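You operate a simulated robot arm through the tools that you are given. There is no shell and no other tool. Be economical: measure what you need, move in short steps, check, and stop when the job is done.

You run a simulated robot arm. Do the job below in one go: nothing can be reset, and whatever is moved stays where it is left.

Task
Stop the compressor and purge the tank down to 5 bar.
Fine: motor knob off and main valve shut first; go by the tank gauge; bleed till the supply gauge shows zero and set the air dial to 2 bar.

Only the result counts: the job must be done as asked and must still hold three seconds after the hand-in. Knocking over, shifting, dropping, spilling or breaking anything else fails it.

Robot
A 7-joint arm with a fingered hand, fixed in place. Base frame: the origin is at the foot of the arm, x ahead of it, y to its left, z up. Readings come in m, rad, newtons and seconds.
With the tool pointing down near the work surface it reaches from about 0.1 to 0.88 m from the base axis. Its first joint turns from -1.204 to 3.002 rad. Payload 5 kg.
Tool frame: the origin (TCP) lies between the finger pads and is the grasp point; the fingertips stand 0.032 m ahead of it; z points along the fingers, y is the line along which they close. Largest opening 0.16 m; the body of the gripper starts 0.089 m behind the TCP. The gripper is a hand of 3 fingers: y runs from the thumb to the fingers, the wrist lies at [0, 0, -0.252] in the tool frame, and closing takes about 1.5 s.
Orientation is told as [roll, pitch, yaw] about the base's x, y, z axes, in that order, counted from this pose: with the fingers straight down and closing along the base's y, the tool's x points along the base's -x, its y along +y and its z along -z.

Tools
- The arm moves only by the tool drive_tool. Its argument "deltas" is text: rows parted by semicolons, each of 7 numbers parted by spaces: the finger opening in m, from 0 to 0.16, then the shift along the base's x, y, z in m, then the turn, a rotation vector about the base's x, y, z in rad. In form: gripper x y z wx wy wz; .... A call has 1 to 20 rows; each row is the pose to reach, as a shift and turn from the pose commanded when the call began. Rows are played at 5 a second. More than 0.05 m and 0.15 rad between two rows, or a gripper value outside its range, and nothing of the call is played. Where a pose cannot be reached the arm comes as near as it can. A force on the tool above 40 N (or 10 N above the force at the start of the call, whichever is more), or a blocked arm, ends the call early, and 0.2 s more pass. The fingers move at their own pace (about 0.108 m/s each) and stop on an object; they squeeze with about 26 N. The grip force told is the motor's: it shows also when the fingers shut on nothing. Time passes only in rows, and 0.2 s behind the last, so rows that repeat a pose let the fingers close. The reply holds the time, the measured pose of the TCP, the force on the tool along the base axes, the opening and the grip force, in the units named above and with some noise, with the torque about the TCP (base axes, N m) and any sound that the robot's microphone picked up.
- Cameras (640 x 400 px; columns grow to the right, rows downward): "scene" is fixed at [0.2269, 0.6298, 1.4941]; the picture's right is [-0.90, -0.45, 0.00], its down [-0.10, 0.21, -0.97] and it looks along [0.43, -0.87, -0.23] (base axes); focal length 365 px, centre (320, 200). "wrist" rides on the gripper at [0.065, -0.004, -0.116] in the tool frame; the picture's right is [0.06, 1.00, 0.00], its down [-0.87, 0.05, -0.49] and it looks along [-0.49, 0.03, 0.87] (tool axes); focal length 261 px, centre (320, 200). There is no depth. A picture from a camera that has moved, and an enlarged one, comes with that camera's place and axes in the base frame and with its lens. The place of the scene camera against the robot may be out by one fixed shift of up to 0.025 m in any direction.
- capture(camera): a new picture of that camera. No time passes.
- raise_lower(by): slides the trunk up (or, below 0, down) by that many m; the arm rides with it, the base frame stays. It gives what a move gives, with no picture.
- preshape(shape): the hand has 3 fingers and takes this shape, open, in about a second: jaw (thumb against the fingers, like two jaws); tri (thumb and two fingers); tip (a fingertip pinch); poke (one finger out to press); point (the index stretched); flat (the hand flat); cup (the hand cupped); fist (a fist). The gripper value then closes the fingers along that shape, each until it touches; the sizes above hold for jaw. It gives what a move gives, with no picture.
- close_up(camera, box): a new picture of the part [left, top, right, bottom] of that camera's present view, enlarged. No time passes.
- close_job(): hands the job in; it is judged then, once.

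Go step by step. Nothing tells you positions but the pictures and the camera data: compare them with the known pose of the tool, close in by small moves and look again before you grip or let go. The budget is 120 turns and 84 pictures, counting those below and the enlarged ones. Unless the task says otherwise, let go and move clear before handing in, and close with one line.

The tools are called after "Emit:" as name(argument=value, ...) on one line, values as JSON. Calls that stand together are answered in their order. drive_tool: Moves the arm, as the interface text tells. Its arguments: {"type":"object","properties":{"deltas":{"type":"string"}},"required":["deltas"]} The other tools are called the same way: raise_lower (by) slides the trunk up or down; preshape (shape) gives the hand a shape; capture (camera) takes a picture; close_up (camera, box) takes an enlarged picture of a part of a camera's view; close_job () hands the job in.

At the start:

```text
time: 0.0
ee_pos: [0.7173, -0.3197, 1.3242]
orientation: [0.001, 0.0, -0.001]
force: [-0.3, 0.6, -0.1]
ft_torque: [0.02, -0.01, 0.02]
width: 0.1602
finger_force: 0.1
shape: jaw
trunk travel left (down, up): [-0.825, 0.115]
```

scene: 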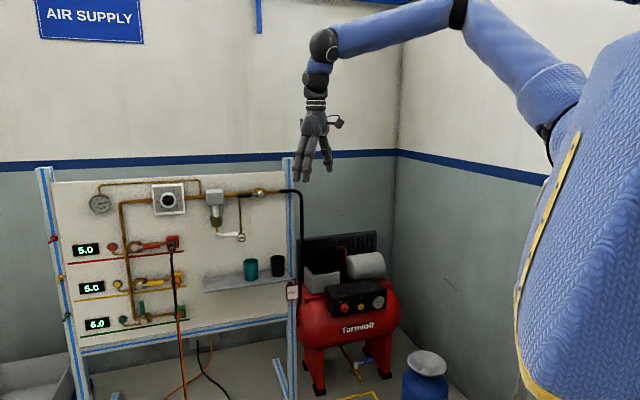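
wrist: 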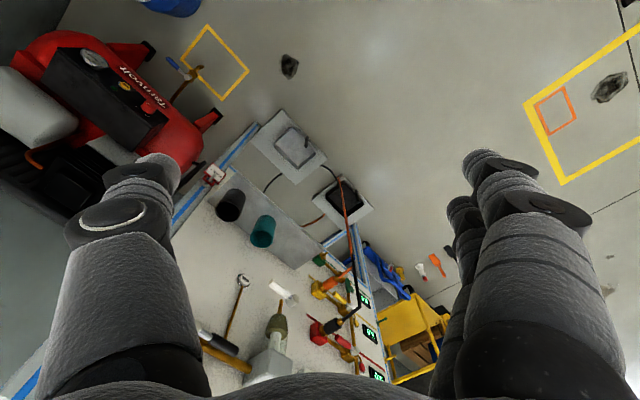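

I see an air-supply panel with gauges, valves and a red compressor to its right. I'll first enlarge the relevant parts before moving.

Emit:
close_up(camera="scene", box=[290, 220, 410, 295])

Emit:
close_up(camera="scene", box=[300, 270, 420, 400])

Emit:
close_up(camera="scene", box=[80, 170, 190, 240])

Emit:
close_up(camera="scene", box=[180, 170, 310, 250])

Emit:
close_up(camera="scene", box=[70, 230, 200, 340])

```text
5.33 times, centred on (350, 258) of scene
camera zoom: at [0.2269, 0.6298, 1.4941], right [-0.9, -0.45, 0.0], down [-0.1, 0.21, -0.97], along [0.43, -0.87, -0.23], focal length 1946 px, centre (160, -107)
```

zoom: 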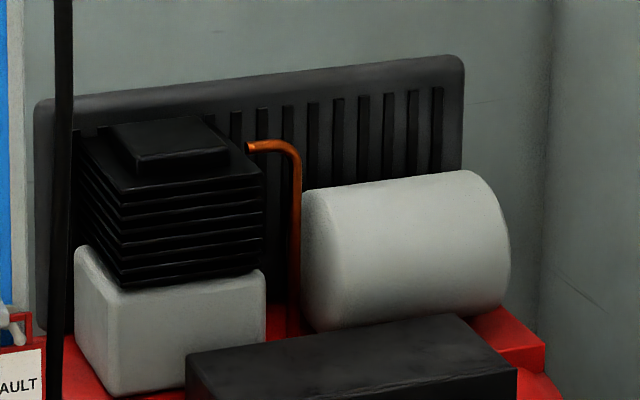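

```text
3.08 times, centred on (360, 335) of scene
camera zoom: at [0.2269, 0.6298, 1.4941], right [-0.9, -0.45, 0.0], down [-0.1, 0.21, -0.97], along [0.43, -0.87, -0.23], focal length 1123 px, centre (197, -215)
```

zoom: 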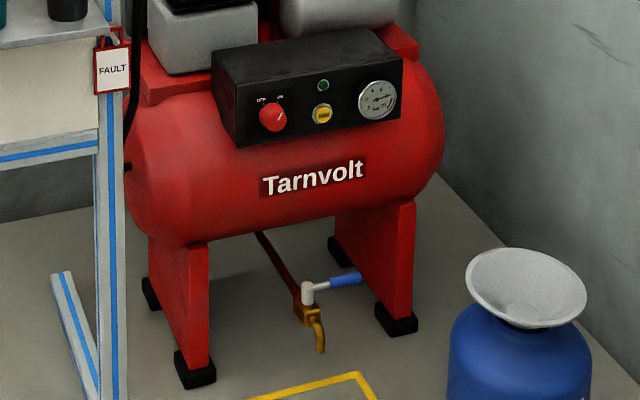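

```text
5.71 times, centred on (135, 205) of scene
camera zoom: at [0.2269, 0.6298, 1.4941], right [-0.9, -0.45, 0.0], down [-0.1, 0.21, -0.97], along [0.43, -0.87, -0.23], focal length 2085 px, centre (1377, 171)
```

zoom: 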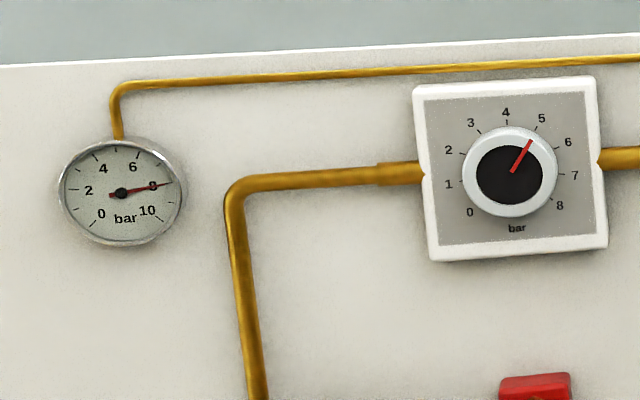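

```text
4.92 times, centred on (245, 210) of scene
camera zoom: at [0.2269, 0.6298, 1.4941], right [-0.9, -0.45, 0.0], down [-0.1, 0.21, -0.97], along [0.43, -0.87, -0.23], focal length 1796 px, centre (689, 151)
```

zoom: 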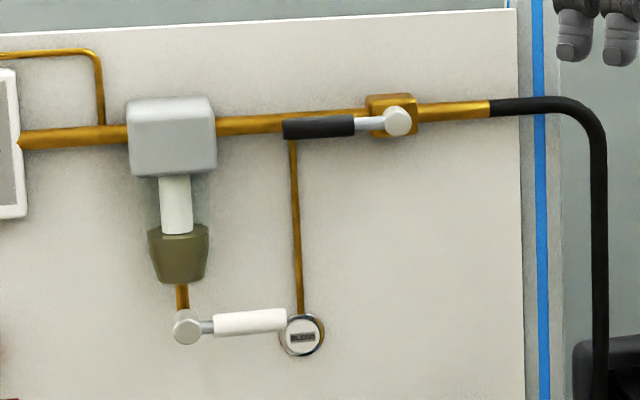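

```text
3.64 times, centred on (135, 285) of scene
camera zoom: at [0.2269, 0.6298, 1.4941], right [-0.9, -0.45, 0.0], down [-0.1, 0.21, -0.97], along [0.43, -0.87, -0.23], focal length 1327 px, centre (993, -109)
```

zoom: 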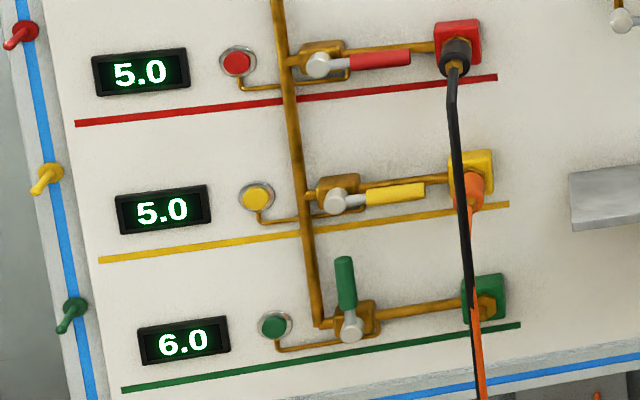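

The panel faces the robot (inward normal about [0.90,-0.43]) and the compressor is to its right. I'll zoom on the compressor control box and drain for labels.

Emit:
close_up(camera="scene", box=[338, 278, 402, 318])

Emit:
close_up(camera="wrist", box=[40, 10, 260, 150])

Emit:
close_up(camera="wrist", box=[190, 170, 450, 390])

```text
10.00 times, centred on (370, 298) of scene
camera zoom: at [0.2269, 0.6298, 1.4941], right [-0.9, -0.45, 0.0], down [-0.1, 0.21, -0.97], along [0.43, -0.87, -0.23], focal length 3649 px, centre (-180, -780)
```

zoom: 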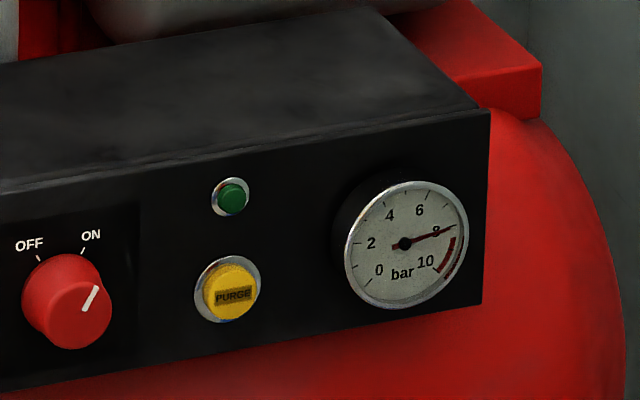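

```text
2.86 times, centred on (150, 80) of wrist
camera zoom: at [0.6497, -0.3231, 1.4398], right [-0.06, 1.0, 0.0], down [0.87, 0.05, 0.49], along [0.49, 0.03, -0.87], focal length 745 px, centre (806, 543)
```

zoom: 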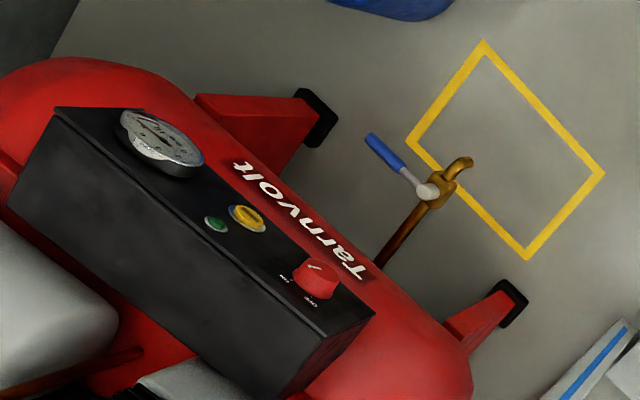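

```text
1.82 times, centred on (320, 280) of wrist
camera zoom: at [0.6497, -0.3231, 1.4398], right [-0.06, 1.0, 0.0], down [0.87, 0.05, 0.49], along [0.49, 0.03, -0.87], focal length 474 px, centre (320, 54)
```

zoom: 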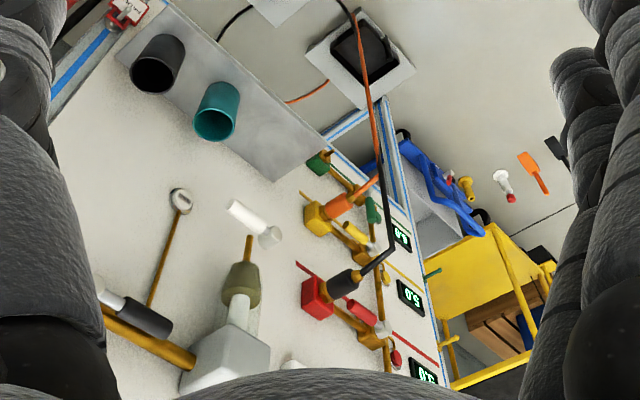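

Geometry from the two cameras: motor knob ≈(0.826,-0.853,0.579), PURGE ≈(0.771,-0.921,0.566), bleed ≈(1.13,-0.48,1.00), main valve ≈(1.06,-0.52,1.18), dial ≈(1.21,-0.22,1.21). I lower the trunk and then turn the tool to face the compressor front.

Emit:
raise_lower(by=-0.5)

Emit:
drive_tool(deltas="0.16 0 0 0 -0.0521 -0.1232 -0.0521;0.16 0 0 0 -0.1042 -0.2464 -0.1042;0.16 0 0 0 -0.1563 -0.3696 -0.1563;0.16 0 0 0 -0.2084 -0.4928 -0.2084;0.16 0 0 0 -0.2605 -0.616 -0.2605;0.16 0 0 0 -0.3126 -0.7392 -0.3126;0.16 0 0 0 -0.3647 -0.8624 -0.3647;0.16 0 0 0 -0.4168 -0.9856 -0.4168;0.16 0 0 0 -0.4689 -1.1088 -0.4689;0.16 0 0 0 -0.521 -1.232 -0.521;0.16 0 0 0 -0.5731 -1.3552 -0.5731;0.16 0 0 0 -0.6252 -1.4784 -0.6252")

Emit:
capture(camera="scene")

Emit:
capture(camera="wrist")

```text
refused: -0.5 is not a number from -0.4 to 0.4
```

```text
time: 2.6
ee_pos: [0.7864, -0.4841, 1.3783]
orientation: [-0.155, -1.341, -0.488]
force: [0.0, 0.8, -0.3]
ft_torque: [-0.02, -0.01, -0.01]
width: 0.1601
finger_force: 0.1
shape: jaw
out of reach, approached as far as the arm can: row 7, 8, 9, 10, 11, 12
trunk travel left (down, up): [-0.825, 0.115]
```

```text
73 pictures are left
```

scene: 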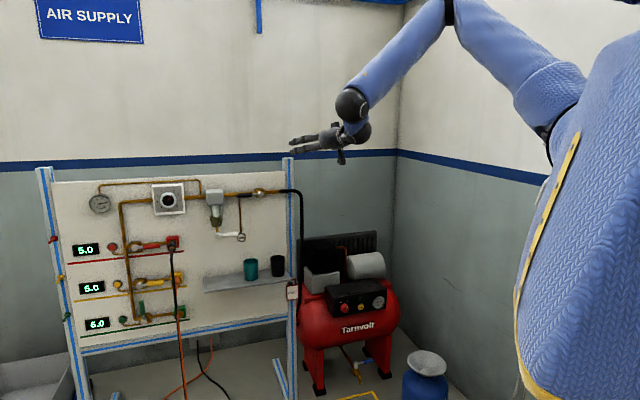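

```text
72 pictures are left
camera wrist: at [0.6802, -0.4117, 1.339], right [0.58, 0.81, -0.1], down [-0.18, 0.24, 0.95], along [0.79, -0.54, 0.28], focal length 261 px, centre (320, 200)
```

wrist: 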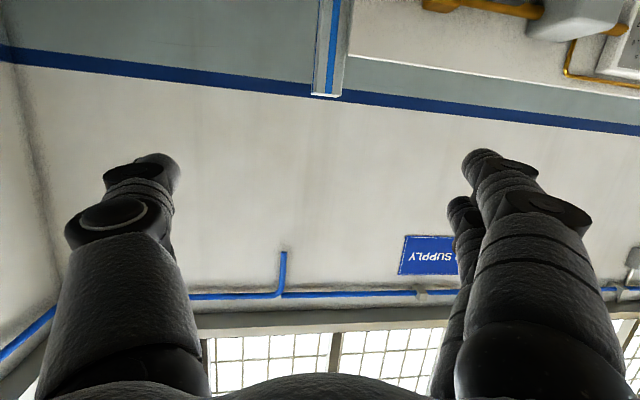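

The hand nearly faces forward; some rows were out of reach at this height. I lower the trunk 0.4 m and look at the pose again.

Emit:
raise_lower(by=-0.4)

Emit:
drive_tool(deltas="0.16 -0.02 0.02 0 0 0 0;0.16 -0.04 0.04 0 0 0 0")

```text
time: 6.4
ee_pos: [0.7861, -0.4841, 0.9772]
orientation: [-0.155, -1.342, -0.489]
force: [0.1, -0.6, 0.8]
ft_torque: [0.01, 0.01, 0.0]
width: 0.1601
finger_force: 0.0
shape: jaw
trunk travel left (down, up): [-0.425, 0.515]
```

```text
time: 7.0
ee_pos: [0.7607, -0.4753, 0.9913]
orientation: [-0.123, -1.329, -0.5]
force: [0.0, 0.6, -0.2]
ft_torque: [0.01, 0.02, 0.04]
width: 0.1601
finger_force: 0.1
shape: jaw
out of reach, approached as far as the arm can: row 1, 2
trunk travel left (down, up): [-0.425, 0.515]
```

The wrist seems limited while the arm is folded; stretching further out at a lower trunk should ease this. I lower the trunk again and move toward a stand-off before the motor knob.

Emit:
raise_lower(by=-0.38)

Emit:
drive_tool(deltas="0.16 -0.01 -0.04 0 0 0 0;0.16 -0.02 -0.08 0 0 0 0;0.16 -0.03 -0.12 0 0 0 0;0.16 -0.04 -0.16 0 0 0 0;0.16 -0.04 -0.2 0 0 0 0;0.16 -0.04 -0.24 0 0 0 0")

Emit:
capture(camera="scene")

Emit:
capture(camera="wrist")

```text
time: 10.7
ee_pos: [0.7603, -0.4747, 0.6096]
orientation: [-0.129, -1.327, -0.499]
force: [0.0, 0.3, -0.1]
ft_torque: [0.06, 0.01, 0.03]
width: 0.1598
finger_force: 0.1
shape: jaw
trunk travel left (down, up): [-0.045, 0.895]
```

```text
time: 12.3
ee_pos: [0.7136, -0.716, 0.544]
orientation: [-0.269, -1.234, -0.359]
force: [-0.1, -0.5, -2.0]
ft_torque: [-0.07, -0.07, 0.01]
width: 0.1601
finger_force: 0.0
shape: jaw
trunk travel left (down, up): [-0.045, 0.895]
stopped in row 6: the arm was blocked; the commanded pose is now the measured one
```

```text
71 pictures are left
```

scene: 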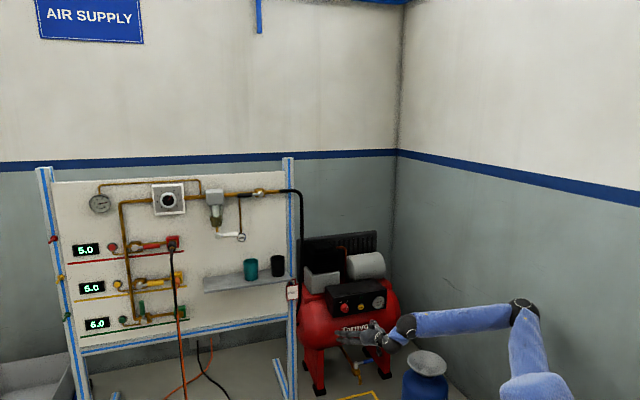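

```text
70 pictures are left
camera wrist: at [0.601, -0.6459, 0.5189], right [0.56, 0.82, -0.15], down [-0.07, 0.22, 0.97], along [0.83, -0.53, 0.18], focal length 261 px, centre (320, 200)
```

wrist: 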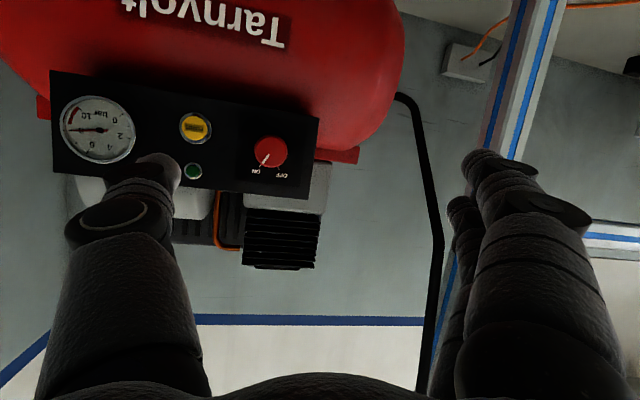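

The wrist view now shows the control box well, but the arm reported being blocked. I check whether the forearm touches the blue bottle.

Emit:
close_up(camera="scene", box=[320, 290, 480, 400])

```text
3.64 times, centred on (400, 345) of scene
camera zoom: at [0.2269, 0.6298, 1.4941], right [-0.9, -0.45, 0.0], down [-0.1, 0.21, -0.97], along [0.43, -0.87, -0.23], focal length 1327 px, centre (29, -327)
```

zoom: 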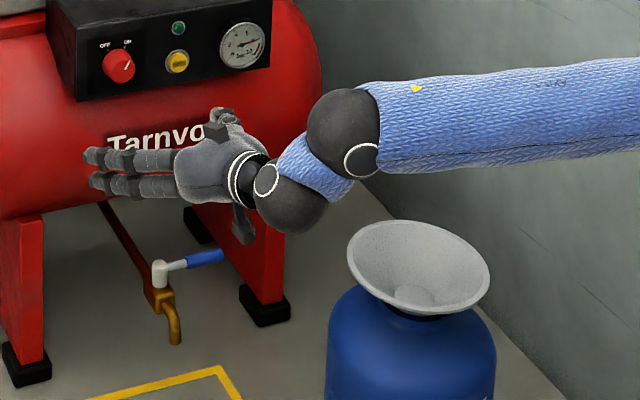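

The bottle is untouched; the block is likely a joint limit. I try tilting the tool up to be level while rising a little.

Emit:
drive_tool(deltas="0.16 0 0 0.015 -0.078 -0.076 -0.05;0.16 0 0 0.03 -0.157 -0.152 -0.1;0.16 0 0 0.035 -0.235 -0.228 -0.151")

Emit:
raise_lower(by=0.15)

Emit:
drive_tool(deltas="0.16 0 0 -0.04 0 0 0;0.16 0 0 -0.08 0 0 0;0.16 0 0 -0.12 0 0 0")

```text
time: 13.3
ee_pos: [0.7147, -0.7154, 0.6137]
orientation: [-2.003, -1.474, 1.199]
force: [-0.2, 0.5, 0.7]
ft_torque: [0.1, 0.11, -0.01]
width: 0.16
finger_force: 0.1
shape: jaw
trunk travel left (down, up): [-0.045, 0.895]
stopped in row 3: the arm was blocked; the commanded pose is now the measured one
```

```text
time: 15.1
ee_pos: [0.7161, -0.7159, 0.7618]
orientation: [-1.976, -1.474, 1.171]
force: [-0.1, -0.3, -0.3]
ft_torque: [0.01, -0.02, -0.01]
width: 0.1599
finger_force: 0.1
shape: jaw
trunk travel left (down, up): [-0.195, 0.745]
```

```text
time: 15.8
ee_pos: [0.7144, -0.7161, 0.6415]
orientation: [-1.984, -1.475, 1.176]
force: [0.1, -0.3, 0.6]
ft_torque: [0.0, 0.01, 0.04]
width: 0.1598
finger_force: 0.0
shape: jaw
trunk travel left (down, up): [-0.195, 0.745]
```

The tool now points along [0.69,-0.72,0.04], square to the box. I go to a stand-off in front of the motor knob.

Emit:
drive_tool(deltas="0.12 0.01 -0.017 -0.02 0 0 0;0.12 0.02 -0.034 -0.04 0 0 0;0.12 0.028 -0.051 -0.062 0 0 0")

Emit:
capture(camera="wrist")

Emit:
close_up(camera="scene", box=[320, 270, 480, 370])

```text
time: 16.6
ee_pos: [0.7436, -0.7684, 0.5814]
orientation: [-1.981, -1.474, 1.177]
force: [0.3, 0.4, -0.2]
ft_torque: [0.01, -0.01, 0.01]
width: 0.1204
finger_force: 0.0
shape: jaw
trunk travel left (down, up): [-0.195, 0.745]
```

```text
68 pictures are left
camera wrist: at [0.6561, -0.6929, 0.511], right [0.72, 0.68, -0.15], down [-0.27, 0.47, 0.84], along [0.64, -0.56, 0.52], focal length 261 px, centre (320, 200)
```

wrist: 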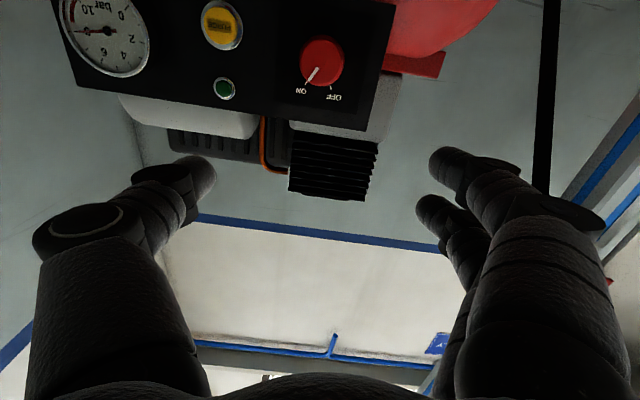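

```text
4.00 times, centred on (400, 320) of scene
camera zoom: at [0.2269, 0.6298, 1.4941], right [-0.9, -0.45, 0.0], down [-0.1, 0.21, -0.97], along [0.43, -0.87, -0.23], focal length 1460 px, centre (0, -280)
```

zoom: 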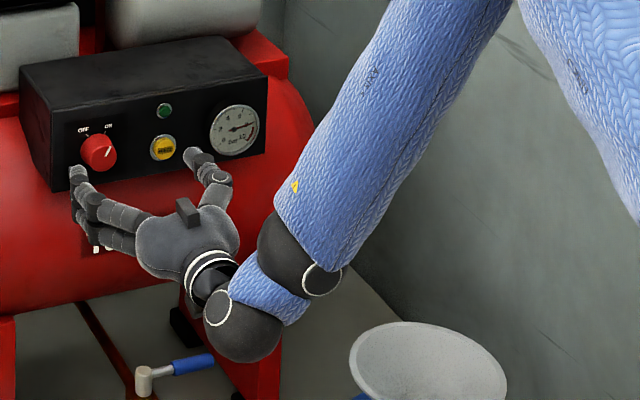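

Two wrist views agree: the knob is at (0.842,-0.884,0.529) and PURGE at (0.779,-0.947,0.514); the scene camera reads about 0.03 too high. I move to 6 cm before the knob with the opening narrowed.

Emit:
drive_tool(deltas="0.085 0 0 -0.026 0 0 0;0.085 0.005 -0.006 -0.052 0 0 0;0.085 0.03 -0.04 -0.052 0 0 0;0.085 0.056 -0.073 -0.052 0 0 0")

Emit:
capture(camera="wrist")

Emit:
close_up(camera="scene", box=[320, 270, 420, 340])

```text
time: 17.6
ee_pos: [0.8011, -0.838, 0.5281]
orientation: [-1.979, -1.474, 1.175]
force: [0.4, 0.9, 0.2]
ft_torque: [0.06, 0.04, -0.05]
width: 0.0854
finger_force: 0.0
shape: jaw
trunk travel left (down, up): [-0.195, 0.745]
```

```text
66 pictures are left
camera wrist: at [0.7128, -0.763, 0.4581], right [0.72, 0.68, -0.15], down [-0.27, 0.47, 0.84], along [0.64, -0.56, 0.52], focal length 261 px, centre (320, 200)
```

wrist: 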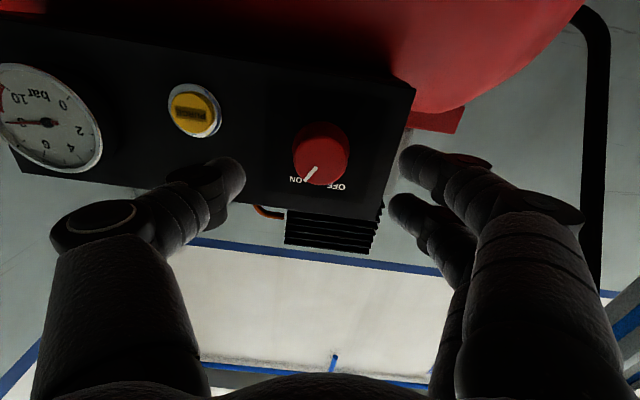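

```text
5.71 times, centred on (370, 305) of scene
camera zoom: at [0.2269, 0.6298, 1.4941], right [-0.9, -0.45, 0.0], down [-0.1, 0.21, -0.97], along [0.43, -0.87, -0.23], focal length 2085 px, centre (34, -400)
```

zoom: 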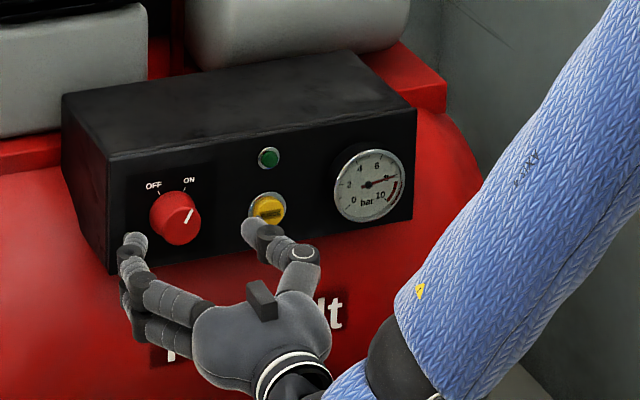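

The knob sits centred between the fingers. I advance about 5 cm and close on it.

Emit:
drive_tool(deltas="0.085 0.017 -0.02 0 0 0 0;0.085 0.034 -0.039 0.001 0 0 0;0.03 0.034 -0.039 0.001 0 0 0;0.03 0.034 -0.039 0.001 0 0 0;0.03 0.034 -0.039 0.001 0 0 0")

Emit:
capture(camera="wrist")

```text
time: 18.3
ee_pos: [0.8334, -0.8665, 0.5269]
orientation: [-1.92, -1.481, 1.125]
force: [-21.2, 34.8, 3.5]
ft_torque: [0.76, 0.16, 1.86]
width: 0.0516
finger_force: 0.0
shape: jaw
trunk travel left (down, up): [-0.195, 0.745]
stopped in row 3: the force on the tool passed its limit at 65 N (the readings are from after the stop); the commanded pose is now the measured one
```

```text
64 pictures are left
camera wrist: at [0.7447, -0.791, 0.4585], right [0.71, 0.69, -0.14], down [-0.27, 0.46, 0.85], along [0.65, -0.56, 0.51], focal length 261 px, centre (320, 200)
```

wrist: 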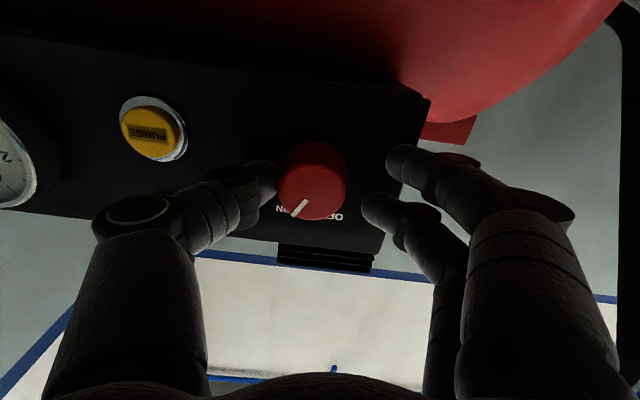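

The tips touch the box face, so I back off about 1.2 cm, shift slightly toward the thumb side to centre, then close.

Emit:
drive_tool(deltas="0.08 -0.009 0.009 0 0 0 0;0.08 -0.019 -0.002 0.002 0 0 0;0.03 -0.019 -0.002 0.002 0 0 0;0.02 -0.019 -0.002 0.002 0 0 0;0.02 -0.019 -0.002 0.002 0 0 0;0.02 -0.019 -0.002 0.002 0 0 0;0.02 -0.019 -0.002 0.002 0 0 0")

Emit:
capture(camera="wrist")

```text
time: 19.9
ee_pos: [0.8121, -0.8717, 0.5287]
orientation: [-1.932, -1.481, 1.132]
force: [4.2, 24.8, -3.4]
ft_torque: [-0.02, 0.14, 1.03]
width: 0.0287
finger_force: 0.1
shape: jaw
trunk travel left (down, up): [-0.195, 0.745]
```

```text
63 pictures are left
camera wrist: at [0.7245, -0.7961, 0.4592], right [0.71, 0.69, -0.15], down [-0.27, 0.46, 0.85], along [0.65, -0.56, 0.51], focal length 261 px, centre (320, 200)
```

wrist: 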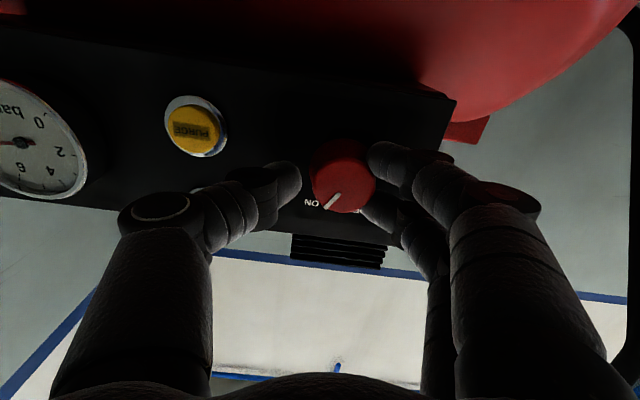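

The fingers touch but the thumb hasn't quite; I shift back a few millimetres and let them close.

Emit:
drive_tool(deltas="0.02 0.004 0.004 0 0 0 0;0.01 0.005 0.005 0 0 0 0;0.01 0.005 0.005 0 0 0 0;0 0.005 0.005 0 0 0 0;0 0.005 0.005 0 0 0 0")

Emit:
capture(camera="wrist")

```text
time: 21.1
ee_pos: [0.8167, -0.8685, 0.5282]
orientation: [-1.935, -1.481, 1.134]
force: [7.3, -2.3, -2.0]
ft_torque: [-0.04, 0.07, 0.13]
width: 0.0278
finger_force: 25.9
shape: jaw
trunk travel left (down, up): [-0.195, 0.745]
```

```text
62 pictures are left
camera wrist: at [0.7288, -0.7936, 0.4588], right [0.71, 0.69, -0.15], down [-0.27, 0.46, 0.84], along [0.65, -0.56, 0.51], focal length 261 px, centre (320, 200)
```

wrist: 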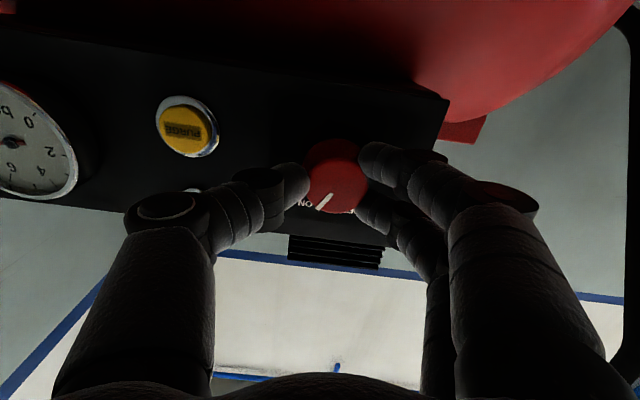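

The knob is held. I turn it counter-clockwise (seen from the front) toward OFF in small steps.

Emit:
drive_tool(deltas="0 0 0 0 -0.09 0.09 0;0 0 0 0 -0.18 0.18 0;0 0 0 0 -0.27 0.27 0;0 0 0 0 -0.36 0.36 0;0 0 0 0 -0.45 0.45 0;0 0 0 0 -0.54 0.54 0;0 0 0 0 -0.63 0.63 0;0 0 0 0 -0.72 0.72 0")

Emit:
capture(camera="wrist")

Emit:
close_up(camera="scene", box=[320, 270, 420, 340])

```text
time: 22.9
ee_pos: [0.8176, -0.8674, 0.5318]
orientation: [-1.606, -0.465, 0.823]
force: [19.8, 20.5, 20.9]
ft_torque: [-0.25, -0.47, 0.5]
width: 0.0269
finger_force: 26.1
shape: jaw
trunk travel left (down, up): [-0.195, 0.745]
```

```text
61 pictures are left
camera wrist: at [0.6924, -0.8299, 0.5018], right [0.29, 0.27, -0.92], down [0.19, 0.93, 0.33], along [0.94, -0.27, 0.22], focal length 261 px, centre (320, 200)
```

wrist: 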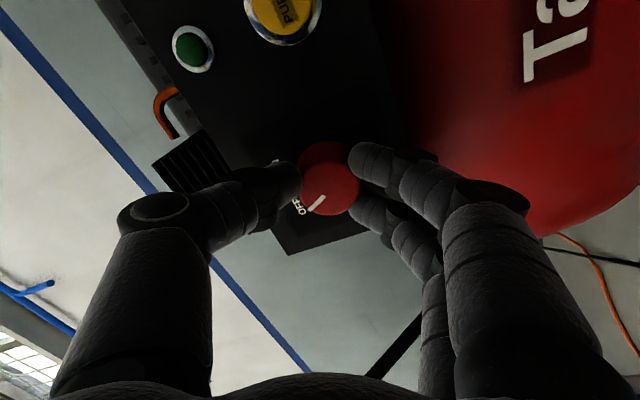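

```text
5.71 times, centred on (370, 305) of scene
camera zoom: at [0.2269, 0.6298, 1.4941], right [-0.9, -0.45, 0.0], down [-0.1, 0.21, -0.97], along [0.43, -0.87, -0.23], focal length 2085 px, centre (34, -400)
```

zoom: 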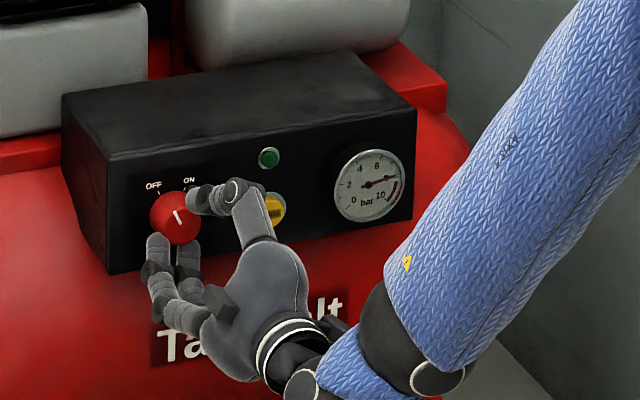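

The pointer is at OFF. I let go and back away.

Emit:
drive_tool(deltas="0.06 0 0 0 0 0 0;0.06 0 0 0 0 0 0;0.06 0 0 0 0 0 0;0.06 -0.02 0.02 0 0 0 0;0.06 -0.05 0.05 0 0 0 0;0.06 -0.08 0.08 0 0 0 0")

Emit:
close_up(camera="scene", box=[320, 270, 420, 340])

```text
time: 24.3
ee_pos: [0.7335, -0.7893, 0.5293]
orientation: [-1.605, -0.468, 0.821]
force: [1.1, -0.7, 0.2]
ft_torque: [0.0, -0.01, 0.0]
width: 0.0595
finger_force: 0.0
shape: jaw
trunk travel left (down, up): [-0.195, 0.745]
```

```text
5.71 times, centred on (370, 305) of scene
camera zoom: at [0.2269, 0.6298, 1.4941], right [-0.9, -0.45, 0.0], down [-0.1, 0.21, -0.97], along [0.43, -0.87, -0.23], focal length 2085 px, centre (34, -400)
```

zoom: 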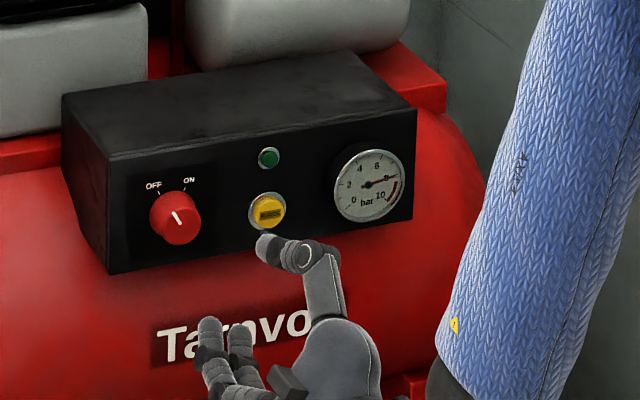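

The motor is off with the tank gauge at about 8. Next the main valve: I back away, raise the trunk and swing toward the panel.

Emit:
drive_tool(deltas="0 -0.01 0.04 0 0 0 0;0 -0.02 0.08 0 0 0 0.08;0 -0.03 0.12 0 0 0 0.17;0 -0.03 0.16 0 0 0 0.26;0 -0.03 0.2 0 0 0 0.34")

Emit:
raise_lower(by=0.4)

Emit:
raise_lower(by=0.22)

Emit:
capture(camera="scene")

Emit:
capture(camera="wrist")

```text
time: 25.5
ee_pos: [0.7061, -0.5876, 0.5271]
orientation: [-1.601, -0.468, 1.162]
force: [-0.4, 0.5, -1.3]
ft_torque: [0.0, 0.03, 0.03]
width: 0.0
finger_force: 26.4
shape: jaw
trunk travel left (down, up): [-0.195, 0.745]
```

```text
time: 29.3
ee_pos: [0.707, -0.5872, 0.9275]
orientation: [-1.602, -0.466, 1.16]
force: [0.7, 0.4, 0.2]
ft_torque: [0.0, 0.02, -0.02]
width: 0.0
finger_force: 26.4
shape: jaw
trunk travel left (down, up): [-0.595, 0.345]
```

```text
time: 31.6
ee_pos: [0.7081, -0.5879, 1.1473]
orientation: [-1.602, -0.469, 1.161]
force: [0.2, -1.0, 0.6]
ft_torque: [0.0, -0.03, 0.0]
width: 0.0002
finger_force: 26.0
shape: jaw
trunk travel left (down, up): [-0.815, 0.125]
```

```text
58 pictures are left
```

scene: 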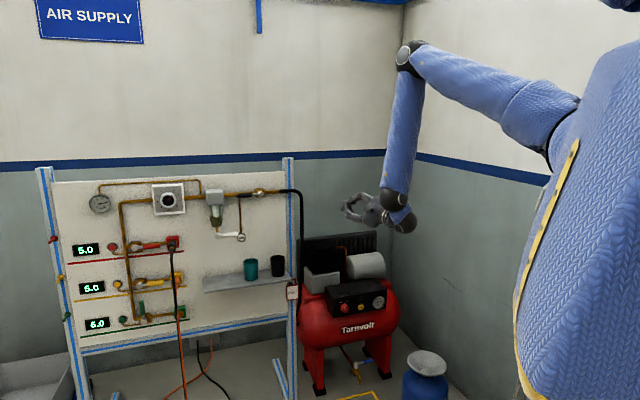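

```text
57 pictures are left
camera wrist: at [0.5767, -0.5945, 1.1176], right [0.19, 0.35, -0.92], down [-0.13, 0.94, 0.33], along [0.97, 0.06, 0.22], focal length 261 px, centre (320, 200)
```

wrist: 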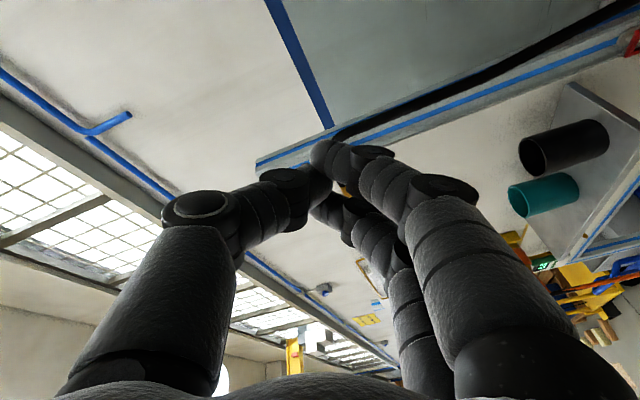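

The panel is partly in view. I switch to the poke shape to see where the fingertip lies, useful for lever and buttons.

Emit:
preshape(shape="poke")

Emit:
drive_tool(deltas="0 0.015 0.05 0 0 0 0;0 0.03 0.1 0 0 0 0;0 0.05 0.14 0 0 0 0")

Emit:
capture(camera="wrist")

Emit:
close_up(camera="scene", box=[220, 150, 440, 290])

```text
time: 32.5
ee_pos: [0.7068, -0.5872, 1.1478]
orientation: [-1.604, -0.468, 1.16]
force: [-0.2, -0.5, 0.7]
ft_torque: [-0.01, 0.02, -0.02]
width: 0.0001
finger_force: 0.0
shape: poke
trunk travel left (down, up): [-0.815, 0.125]
```

```text
refused: row 1 steps farther than a row can; nothing moved
```

```text
56 pictures are left
camera wrist: at [0.5767, -0.5944, 1.1177], right [0.19, 0.35, -0.92], down [-0.13, 0.94, 0.33], along [0.97, 0.06, 0.22], focal length 261 px, centre (320, 200)
```

wrist: 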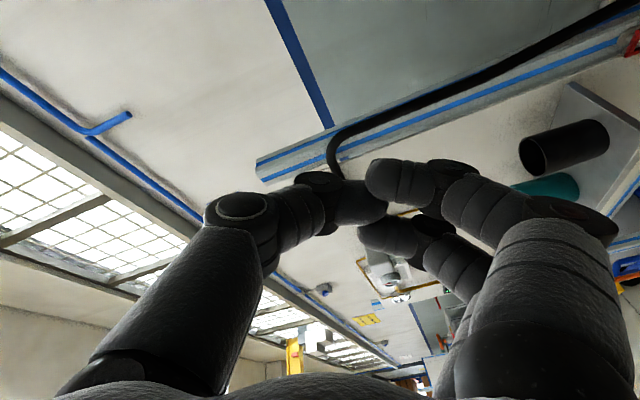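

```text
2.86 times, centred on (330, 220) of scene
camera zoom: at [0.2269, 0.6298, 1.4941], right [-0.9, -0.45, 0.0], down [-0.1, 0.21, -0.97], along [0.43, -0.87, -0.23], focal length 1042 px, centre (291, 143)
```

zoom: 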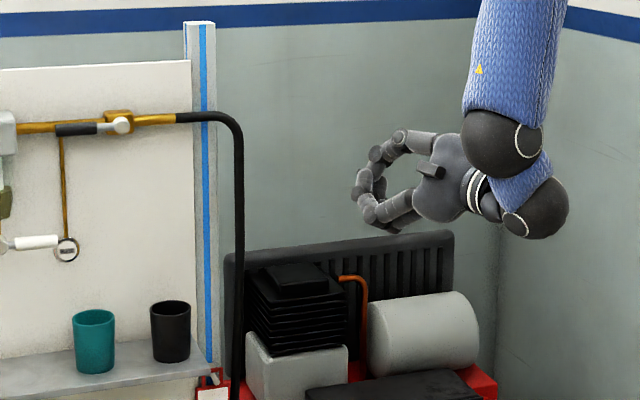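

The shape change may still be in progress; I move toward the panel at full open value and look again.

Emit:
drive_tool(deltas="0.16 0.015 0.045 0 0 0 0;0.16 0.03 0.09 0 0 0 0;0.16 0.045 0.135 0 0 0 0;0.16 0.06 0.175 0 0 0 0")

Emit:
capture(camera="wrist")

Emit:
close_up(camera="scene", box=[220, 150, 440, 290])

```text
time: 33.5
ee_pos: [0.7672, -0.4116, 1.1469]
orientation: [-1.603, -0.466, 1.159]
force: [0.7, 0.4, 0.3]
ft_torque: [0.04, 0.0, -0.05]
width: 0.0003
finger_force: 0.0
shape: poke
trunk travel left (down, up): [-0.815, 0.125]
```

```text
54 pictures are left
camera wrist: at [0.6365, -0.4181, 1.1172], right [0.19, 0.35, -0.92], down [-0.13, 0.94, 0.33], along [0.97, 0.05, 0.22], focal length 261 px, centre (320, 200)
```

wrist: 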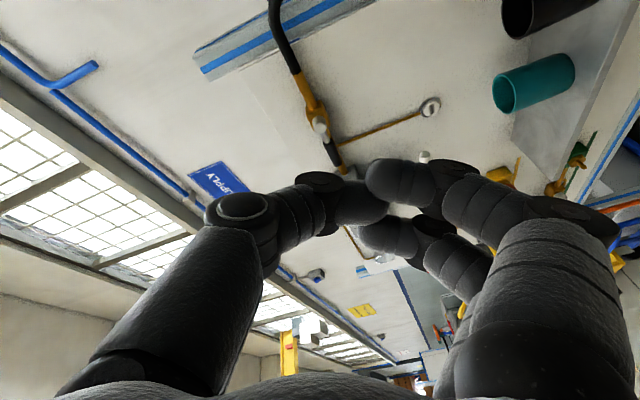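

```text
2.86 times, centred on (330, 220) of scene
camera zoom: at [0.2269, 0.6298, 1.4941], right [-0.9, -0.45, 0.0], down [-0.1, 0.21, -0.97], along [0.43, -0.87, -0.23], focal length 1042 px, centre (291, 143)
```

zoom: 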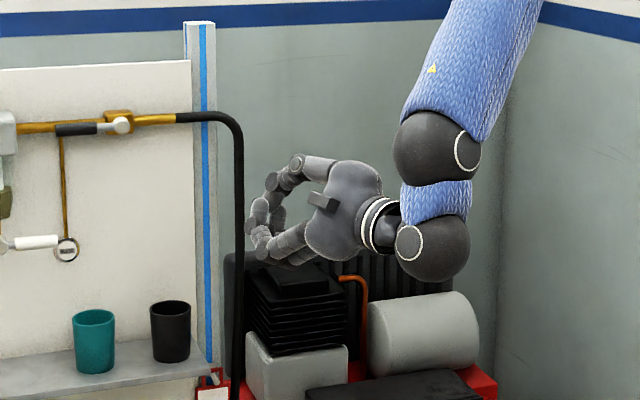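

Poke looks like a ring rather than a single finger; I try "point".

Emit:
preshape(shape="point")

Emit:
drive_tool(deltas="0 0 0 0 0 0 0;0 0 0 0 0 0 0;0 0 0 0 0 0 0")

Emit:
capture(camera="wrist")

Emit:
close_up(camera="scene", box=[220, 150, 440, 290])

```text
time: 34.4
ee_pos: [0.7673, -0.4116, 1.1461]
orientation: [-1.601, -0.465, 1.161]
force: [0.5, -0.2, -0.4]
ft_torque: [-0.01, 0.0, 0.02]
width: 0.0
finger_force: 0.1
shape: point
trunk travel left (down, up): [-0.815, 0.125]
```

```text
time: 35.2
ee_pos: [0.7668, -0.4119, 1.1449]
orientation: [-1.602, -0.469, 1.161]
force: [-0.3, -0.1, -0.1]
ft_torque: [-0.03, 0.01, 0.0]
width: 0.0001
finger_force: 0.0
shape: point
trunk travel left (down, up): [-0.815, 0.125]
```

```text
52 pictures are left
camera wrist: at [0.6359, -0.4184, 1.117], right [0.19, 0.35, -0.92], down [-0.13, 0.94, 0.33], along [0.97, 0.06, 0.22], focal length 261 px, centre (320, 200)
```

wrist: 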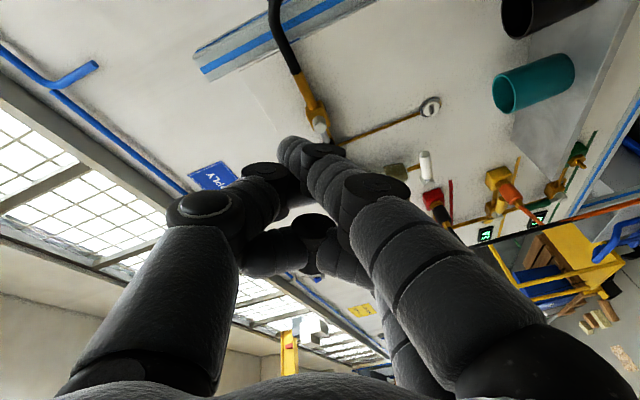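

```text
2.86 times, centred on (330, 220) of scene
camera zoom: at [0.2269, 0.6298, 1.4941], right [-0.9, -0.45, 0.0], down [-0.1, 0.21, -0.97], along [0.43, -0.87, -0.23], focal length 1042 px, centre (291, 143)
```

zoom: 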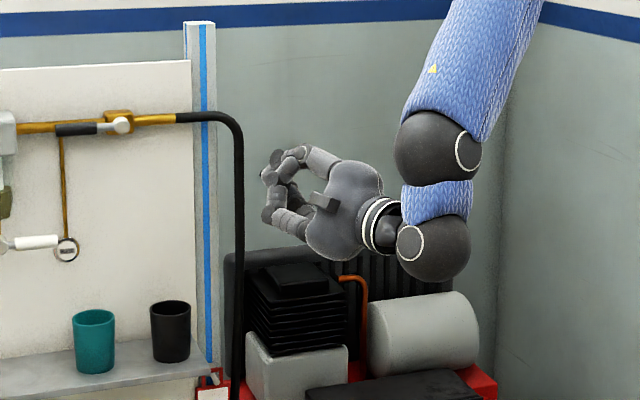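

Point gives one leading finger. I check whether opening straightens it further.

Emit:
drive_tool(deltas="0.16 0 0 0 0 0 0;0.16 0 0 0 0 0 0;0.16 0 0 0 0 0 0;0.16 0 0 0 0 0 0;0.16 0 0 0 0 0 0")

Emit:
capture(camera="wrist")

```text
time: 36.4
ee_pos: [0.7653, -0.4126, 1.147]
orientation: [-1.602, -0.467, 1.161]
force: [1.2, -0.9, 0.2]
ft_torque: [-0.04, 0.03, 0.01]
width: 0.0
finger_force: 0.1
shape: point
trunk travel left (down, up): [-0.815, 0.125]
```

```text
50 pictures are left
camera wrist: at [0.6359, -0.4184, 1.117], right [0.19, 0.35, -0.92], down [-0.13, 0.94, 0.33], along [0.97, 0.06, 0.22], focal length 261 px, centre (320, 200)
```

wrist: 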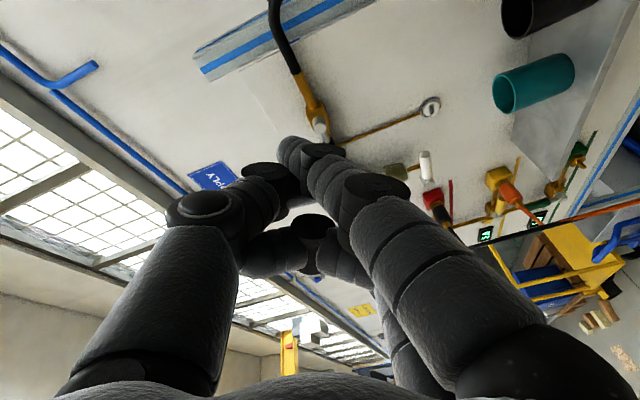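

Main valve pivot ≈(1.05,-0.50,1.166), handle reaching 0.11 m to its left; fingertip ≈ TCP+(0.029,-0.034,0.010). I bring the fingertip to 5 cm above and 6 cm in front of the handle.

Emit:
drive_tool(deltas="0 0.04 0.007 0.01 0 0 0;0 0.08 0.014 0.02 0 0 0;0 0.12 0.021 0.03 0 0 0;0 0.16 0.028 0.04 0 0 0;0 0.2 0.035 0.05 0 0 0;0 0.241 0.043 0.06 0 0 0")

Emit:
capture(camera="wrist")

Emit:
close_up(camera="scene", box=[200, 150, 340, 240])

```text
time: 37.8
ee_pos: [0.9961, -0.3868, 1.2343]
orientation: [-1.6, -0.466, 1.16]
force: [0.6, 0.9, -0.8]
ft_torque: [-0.05, -0.01, 0.01]
width: 0.0001
finger_force: 0.0
shape: point
out of reach, approached as far as the arm can: row 5, 6
trunk travel left (down, up): [-0.815, 0.125]
```

```text
49 pictures are left
camera wrist: at [0.8651, -0.3944, 1.2055], right [0.18, 0.35, -0.92], down [-0.13, 0.94, 0.33], along [0.97, 0.06, 0.22], focal length 261 px, centre (320, 200)
```

wrist: 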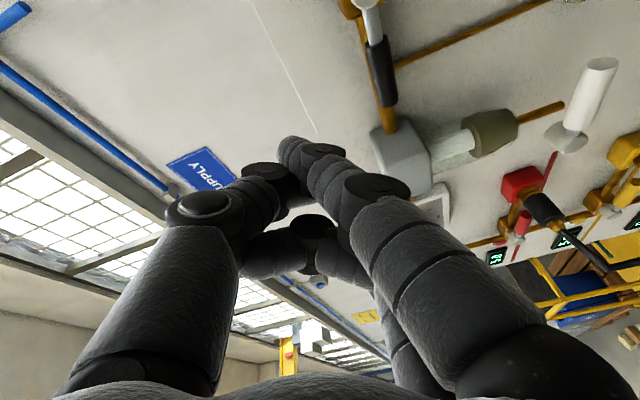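

```text
4.44 times, centred on (270, 195) of scene
camera zoom: at [0.2269, 0.6298, 1.4941], right [-0.9, -0.45, 0.0], down [-0.1, 0.21, -0.97], along [0.43, -0.87, -0.23], focal length 1622 px, centre (542, 222)
```

zoom: 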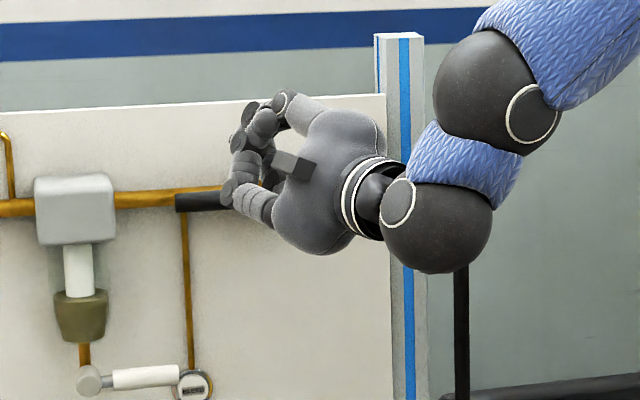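

The shoulder is too high for this reach. I retract, lower the trunk 0.3 m, then come back up and out.

Emit:
drive_tool(deltas="0 -0.04 0.02 0 0 0 0;0 -0.08 0.04 0 0 0 0;0 -0.12 0.06 0 0 0 0;0 -0.16 0.06 0 0 0 0")

Emit:
raise_lower(by=-0.3)

Emit:
drive_tool(deltas="0 0 0 0.05 0 0 0;0 0 0 0.1 0 0 0;0 0 0 0.15 0 0 0;0 0 0 0.2 0 0 0;0 0 0 0.25 0 0 0;0 0 0 0.275 0 0 0")

```text
time: 38.8
ee_pos: [0.8326, -0.3306, 1.2372]
orientation: [-1.604, -0.468, 1.161]
force: [-1.0, -1.8, 0.3]
ft_torque: [0.04, 0.03, 0.02]
width: 0.0
finger_force: 0.0
shape: point
out of reach, approached as far as the arm can: row 1
trunk travel left (down, up): [-0.815, 0.125]
```

```text
time: 41.8
ee_pos: [0.8345, -0.3296, 0.9361]
orientation: [-1.602, -0.468, 1.16]
force: [0.2, -0.4, 0.0]
ft_torque: [0.04, -0.02, 0.0]
width: 0.0002
finger_force: 0.0
shape: point
trunk travel left (down, up): [-0.515, 0.425]
```

```text
time: 43.2
ee_pos: [0.8327, -0.3301, 1.213]
orientation: [-1.602, -0.469, 1.161]
force: [0.6, 0.0, -0.1]
ft_torque: [0.0, 0.04, 0.02]
width: 0.0
finger_force: 0.0
shape: point
trunk travel left (down, up): [-0.515, 0.425]
```

Refined handle contact point ≈(1.088,-0.442,1.172). I advance to a point about 6 cm short of it, above.

Emit:
drive_tool(deltas="0 0.045 -0.014 0 0 0 0;0 0.09 -0.028 0 0 0 0;0 0.135 -0.041 0 0 0 0;0 0.178 -0.055 0 0 0 0")

Emit:
capture(camera="wrist")

Emit:
close_up(camera="scene", box=[200, 150, 340, 240])

```text
time: 44.2
ee_pos: [0.9107, -0.3334, 1.1981]
orientation: [-1.621, -0.469, 1.14]
force: [-0.3, -0.1, 0.5]
ft_torque: [-0.02, -0.02, 0.02]
width: 0.0001
finger_force: 0.0
shape: point
out of reach, approached as far as the arm can: row 2, 3, 4
trunk travel left (down, up): [-0.515, 0.425]
```

```text
47 pictures are left
camera wrist: at [0.7796, -0.3364, 1.1664], right [0.21, 0.34, -0.92], down [-0.11, 0.94, 0.32], along [0.97, 0.03, 0.24], focal length 261 px, centre (320, 200)
```

wrist: 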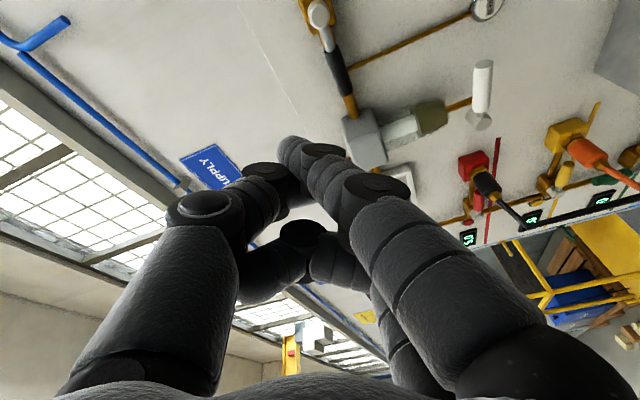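

```text
4.44 times, centred on (270, 195) of scene
camera zoom: at [0.2269, 0.6298, 1.4941], right [-0.9, -0.45, 0.0], down [-0.1, 0.21, -0.97], along [0.43, -0.87, -0.23], focal length 1622 px, centre (542, 222)
```

zoom: 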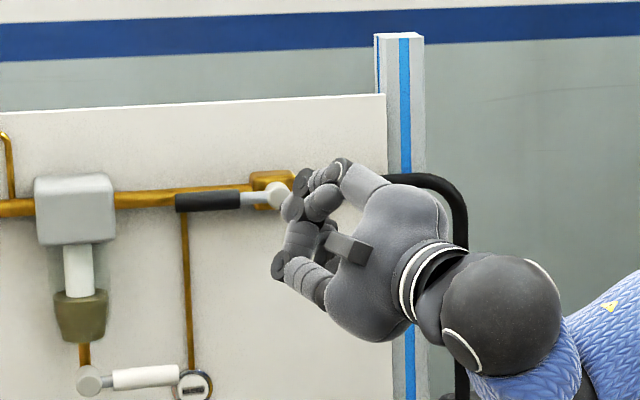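

The approach is limited by the wrist bend. I look at the entire arm posture to choose a better configuration.

Emit:
capture(camera="scene")

```text
45 pictures are left
```

scene: 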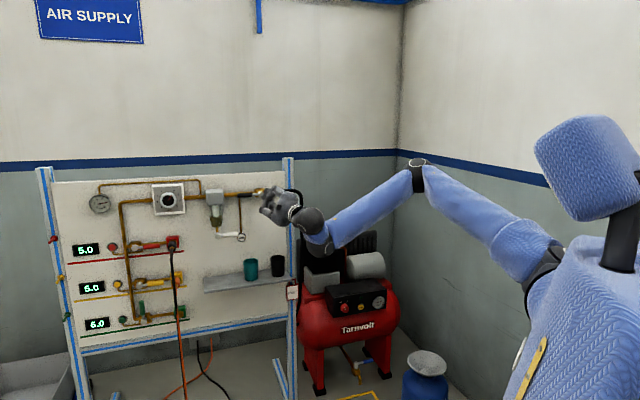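

The elbow sits out to the side; the comfortable posture (as at the knob) had the shoulder higher relative to the hand. I retract, raise the trunk 0.4 m and lower the hand correspondingly.

Emit:
drive_tool(deltas="0 -0.04 0.02 0 0 0 0;0 -0.08 0.04 0 0 0 0")

Emit:
raise_lower(by=0.4)

Emit:
drive_tool(deltas="0 0 0 -0.05 0 0 0;0 0 0 -0.1 0 0 0;0 0 0 -0.15 0 0 0;0 0 0 -0.2 0 0 0;0 0 0 -0.25 0 0 0;0 0 0 -0.3 0 0 0;0 0 0 -0.35 0 0 0;0 0 0 -0.385 0 0 0")

```text
time: 44.8
ee_pos: [0.8293, -0.2942, 1.1954]
orientation: [-1.601, -0.465, 1.161]
force: [0.1, -0.3, -0.3]
ft_torque: [0.01, 0.02, -0.03]
width: 0.0
finger_force: 0.1
shape: point
trunk travel left (down, up): [-0.515, 0.425]
```

```text
time: 48.7
ee_pos: [0.8287, -0.2965, 1.5983]
orientation: [-1.601, -0.468, 1.16]
force: [1.1, -0.8, -0.3]
ft_torque: [0.02, 0.02, -0.03]
width: 0.0
finger_force: 0.1
shape: point
trunk travel left (down, up): [-0.915, 0.025]
```

```text
time: 50.5
ee_pos: [0.8226, -0.3308, 1.2728]
orientation: [-1.601, -0.465, 1.165]
force: [-0.1, 1.2, 0.1]
ft_torque: [-0.05, -0.04, -0.04]
width: 0.0
finger_force: 0.0
shape: point
out of reach, approached as far as the arm can: row 6, 7, 8
trunk travel left (down, up): [-0.915, 0.025]
```

It is stuck when going lower at this short radius; I extend outward first, then lower.

Emit:
drive_tool(deltas="0 0.045 -0.012 0 0 0 0;0 0.09 -0.025 0 0 0 0;0 0.13 -0.04 -0.02 0 0 0;0 0.16 -0.055 -0.05 0 0 0;0 0.185 -0.055 -0.06 0 0 0")

Emit:
capture(camera="scene")

```text
time: 51.7
ee_pos: [0.9709, -0.4234, 1.2755]
orientation: [-1.603, -0.467, 1.16]
force: [-0.3, -0.1, 0.5]
ft_torque: [-0.01, -0.05, 0.0]
width: 0.0
finger_force: 0.1
shape: point
out of reach, approached as far as the arm can: row 2, 3, 4, 5
trunk travel left (down, up): [-0.915, 0.025]
```

```text
44 pictures are left
```

scene: 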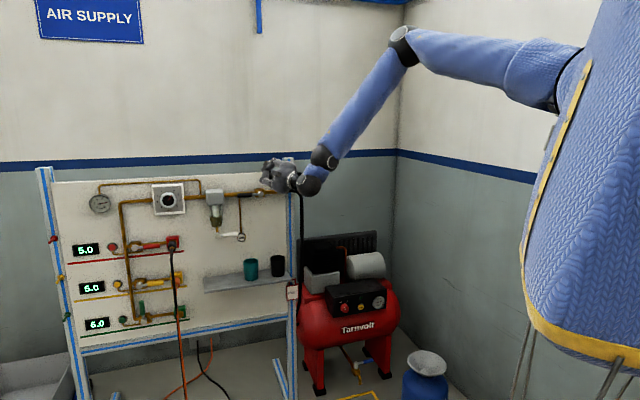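

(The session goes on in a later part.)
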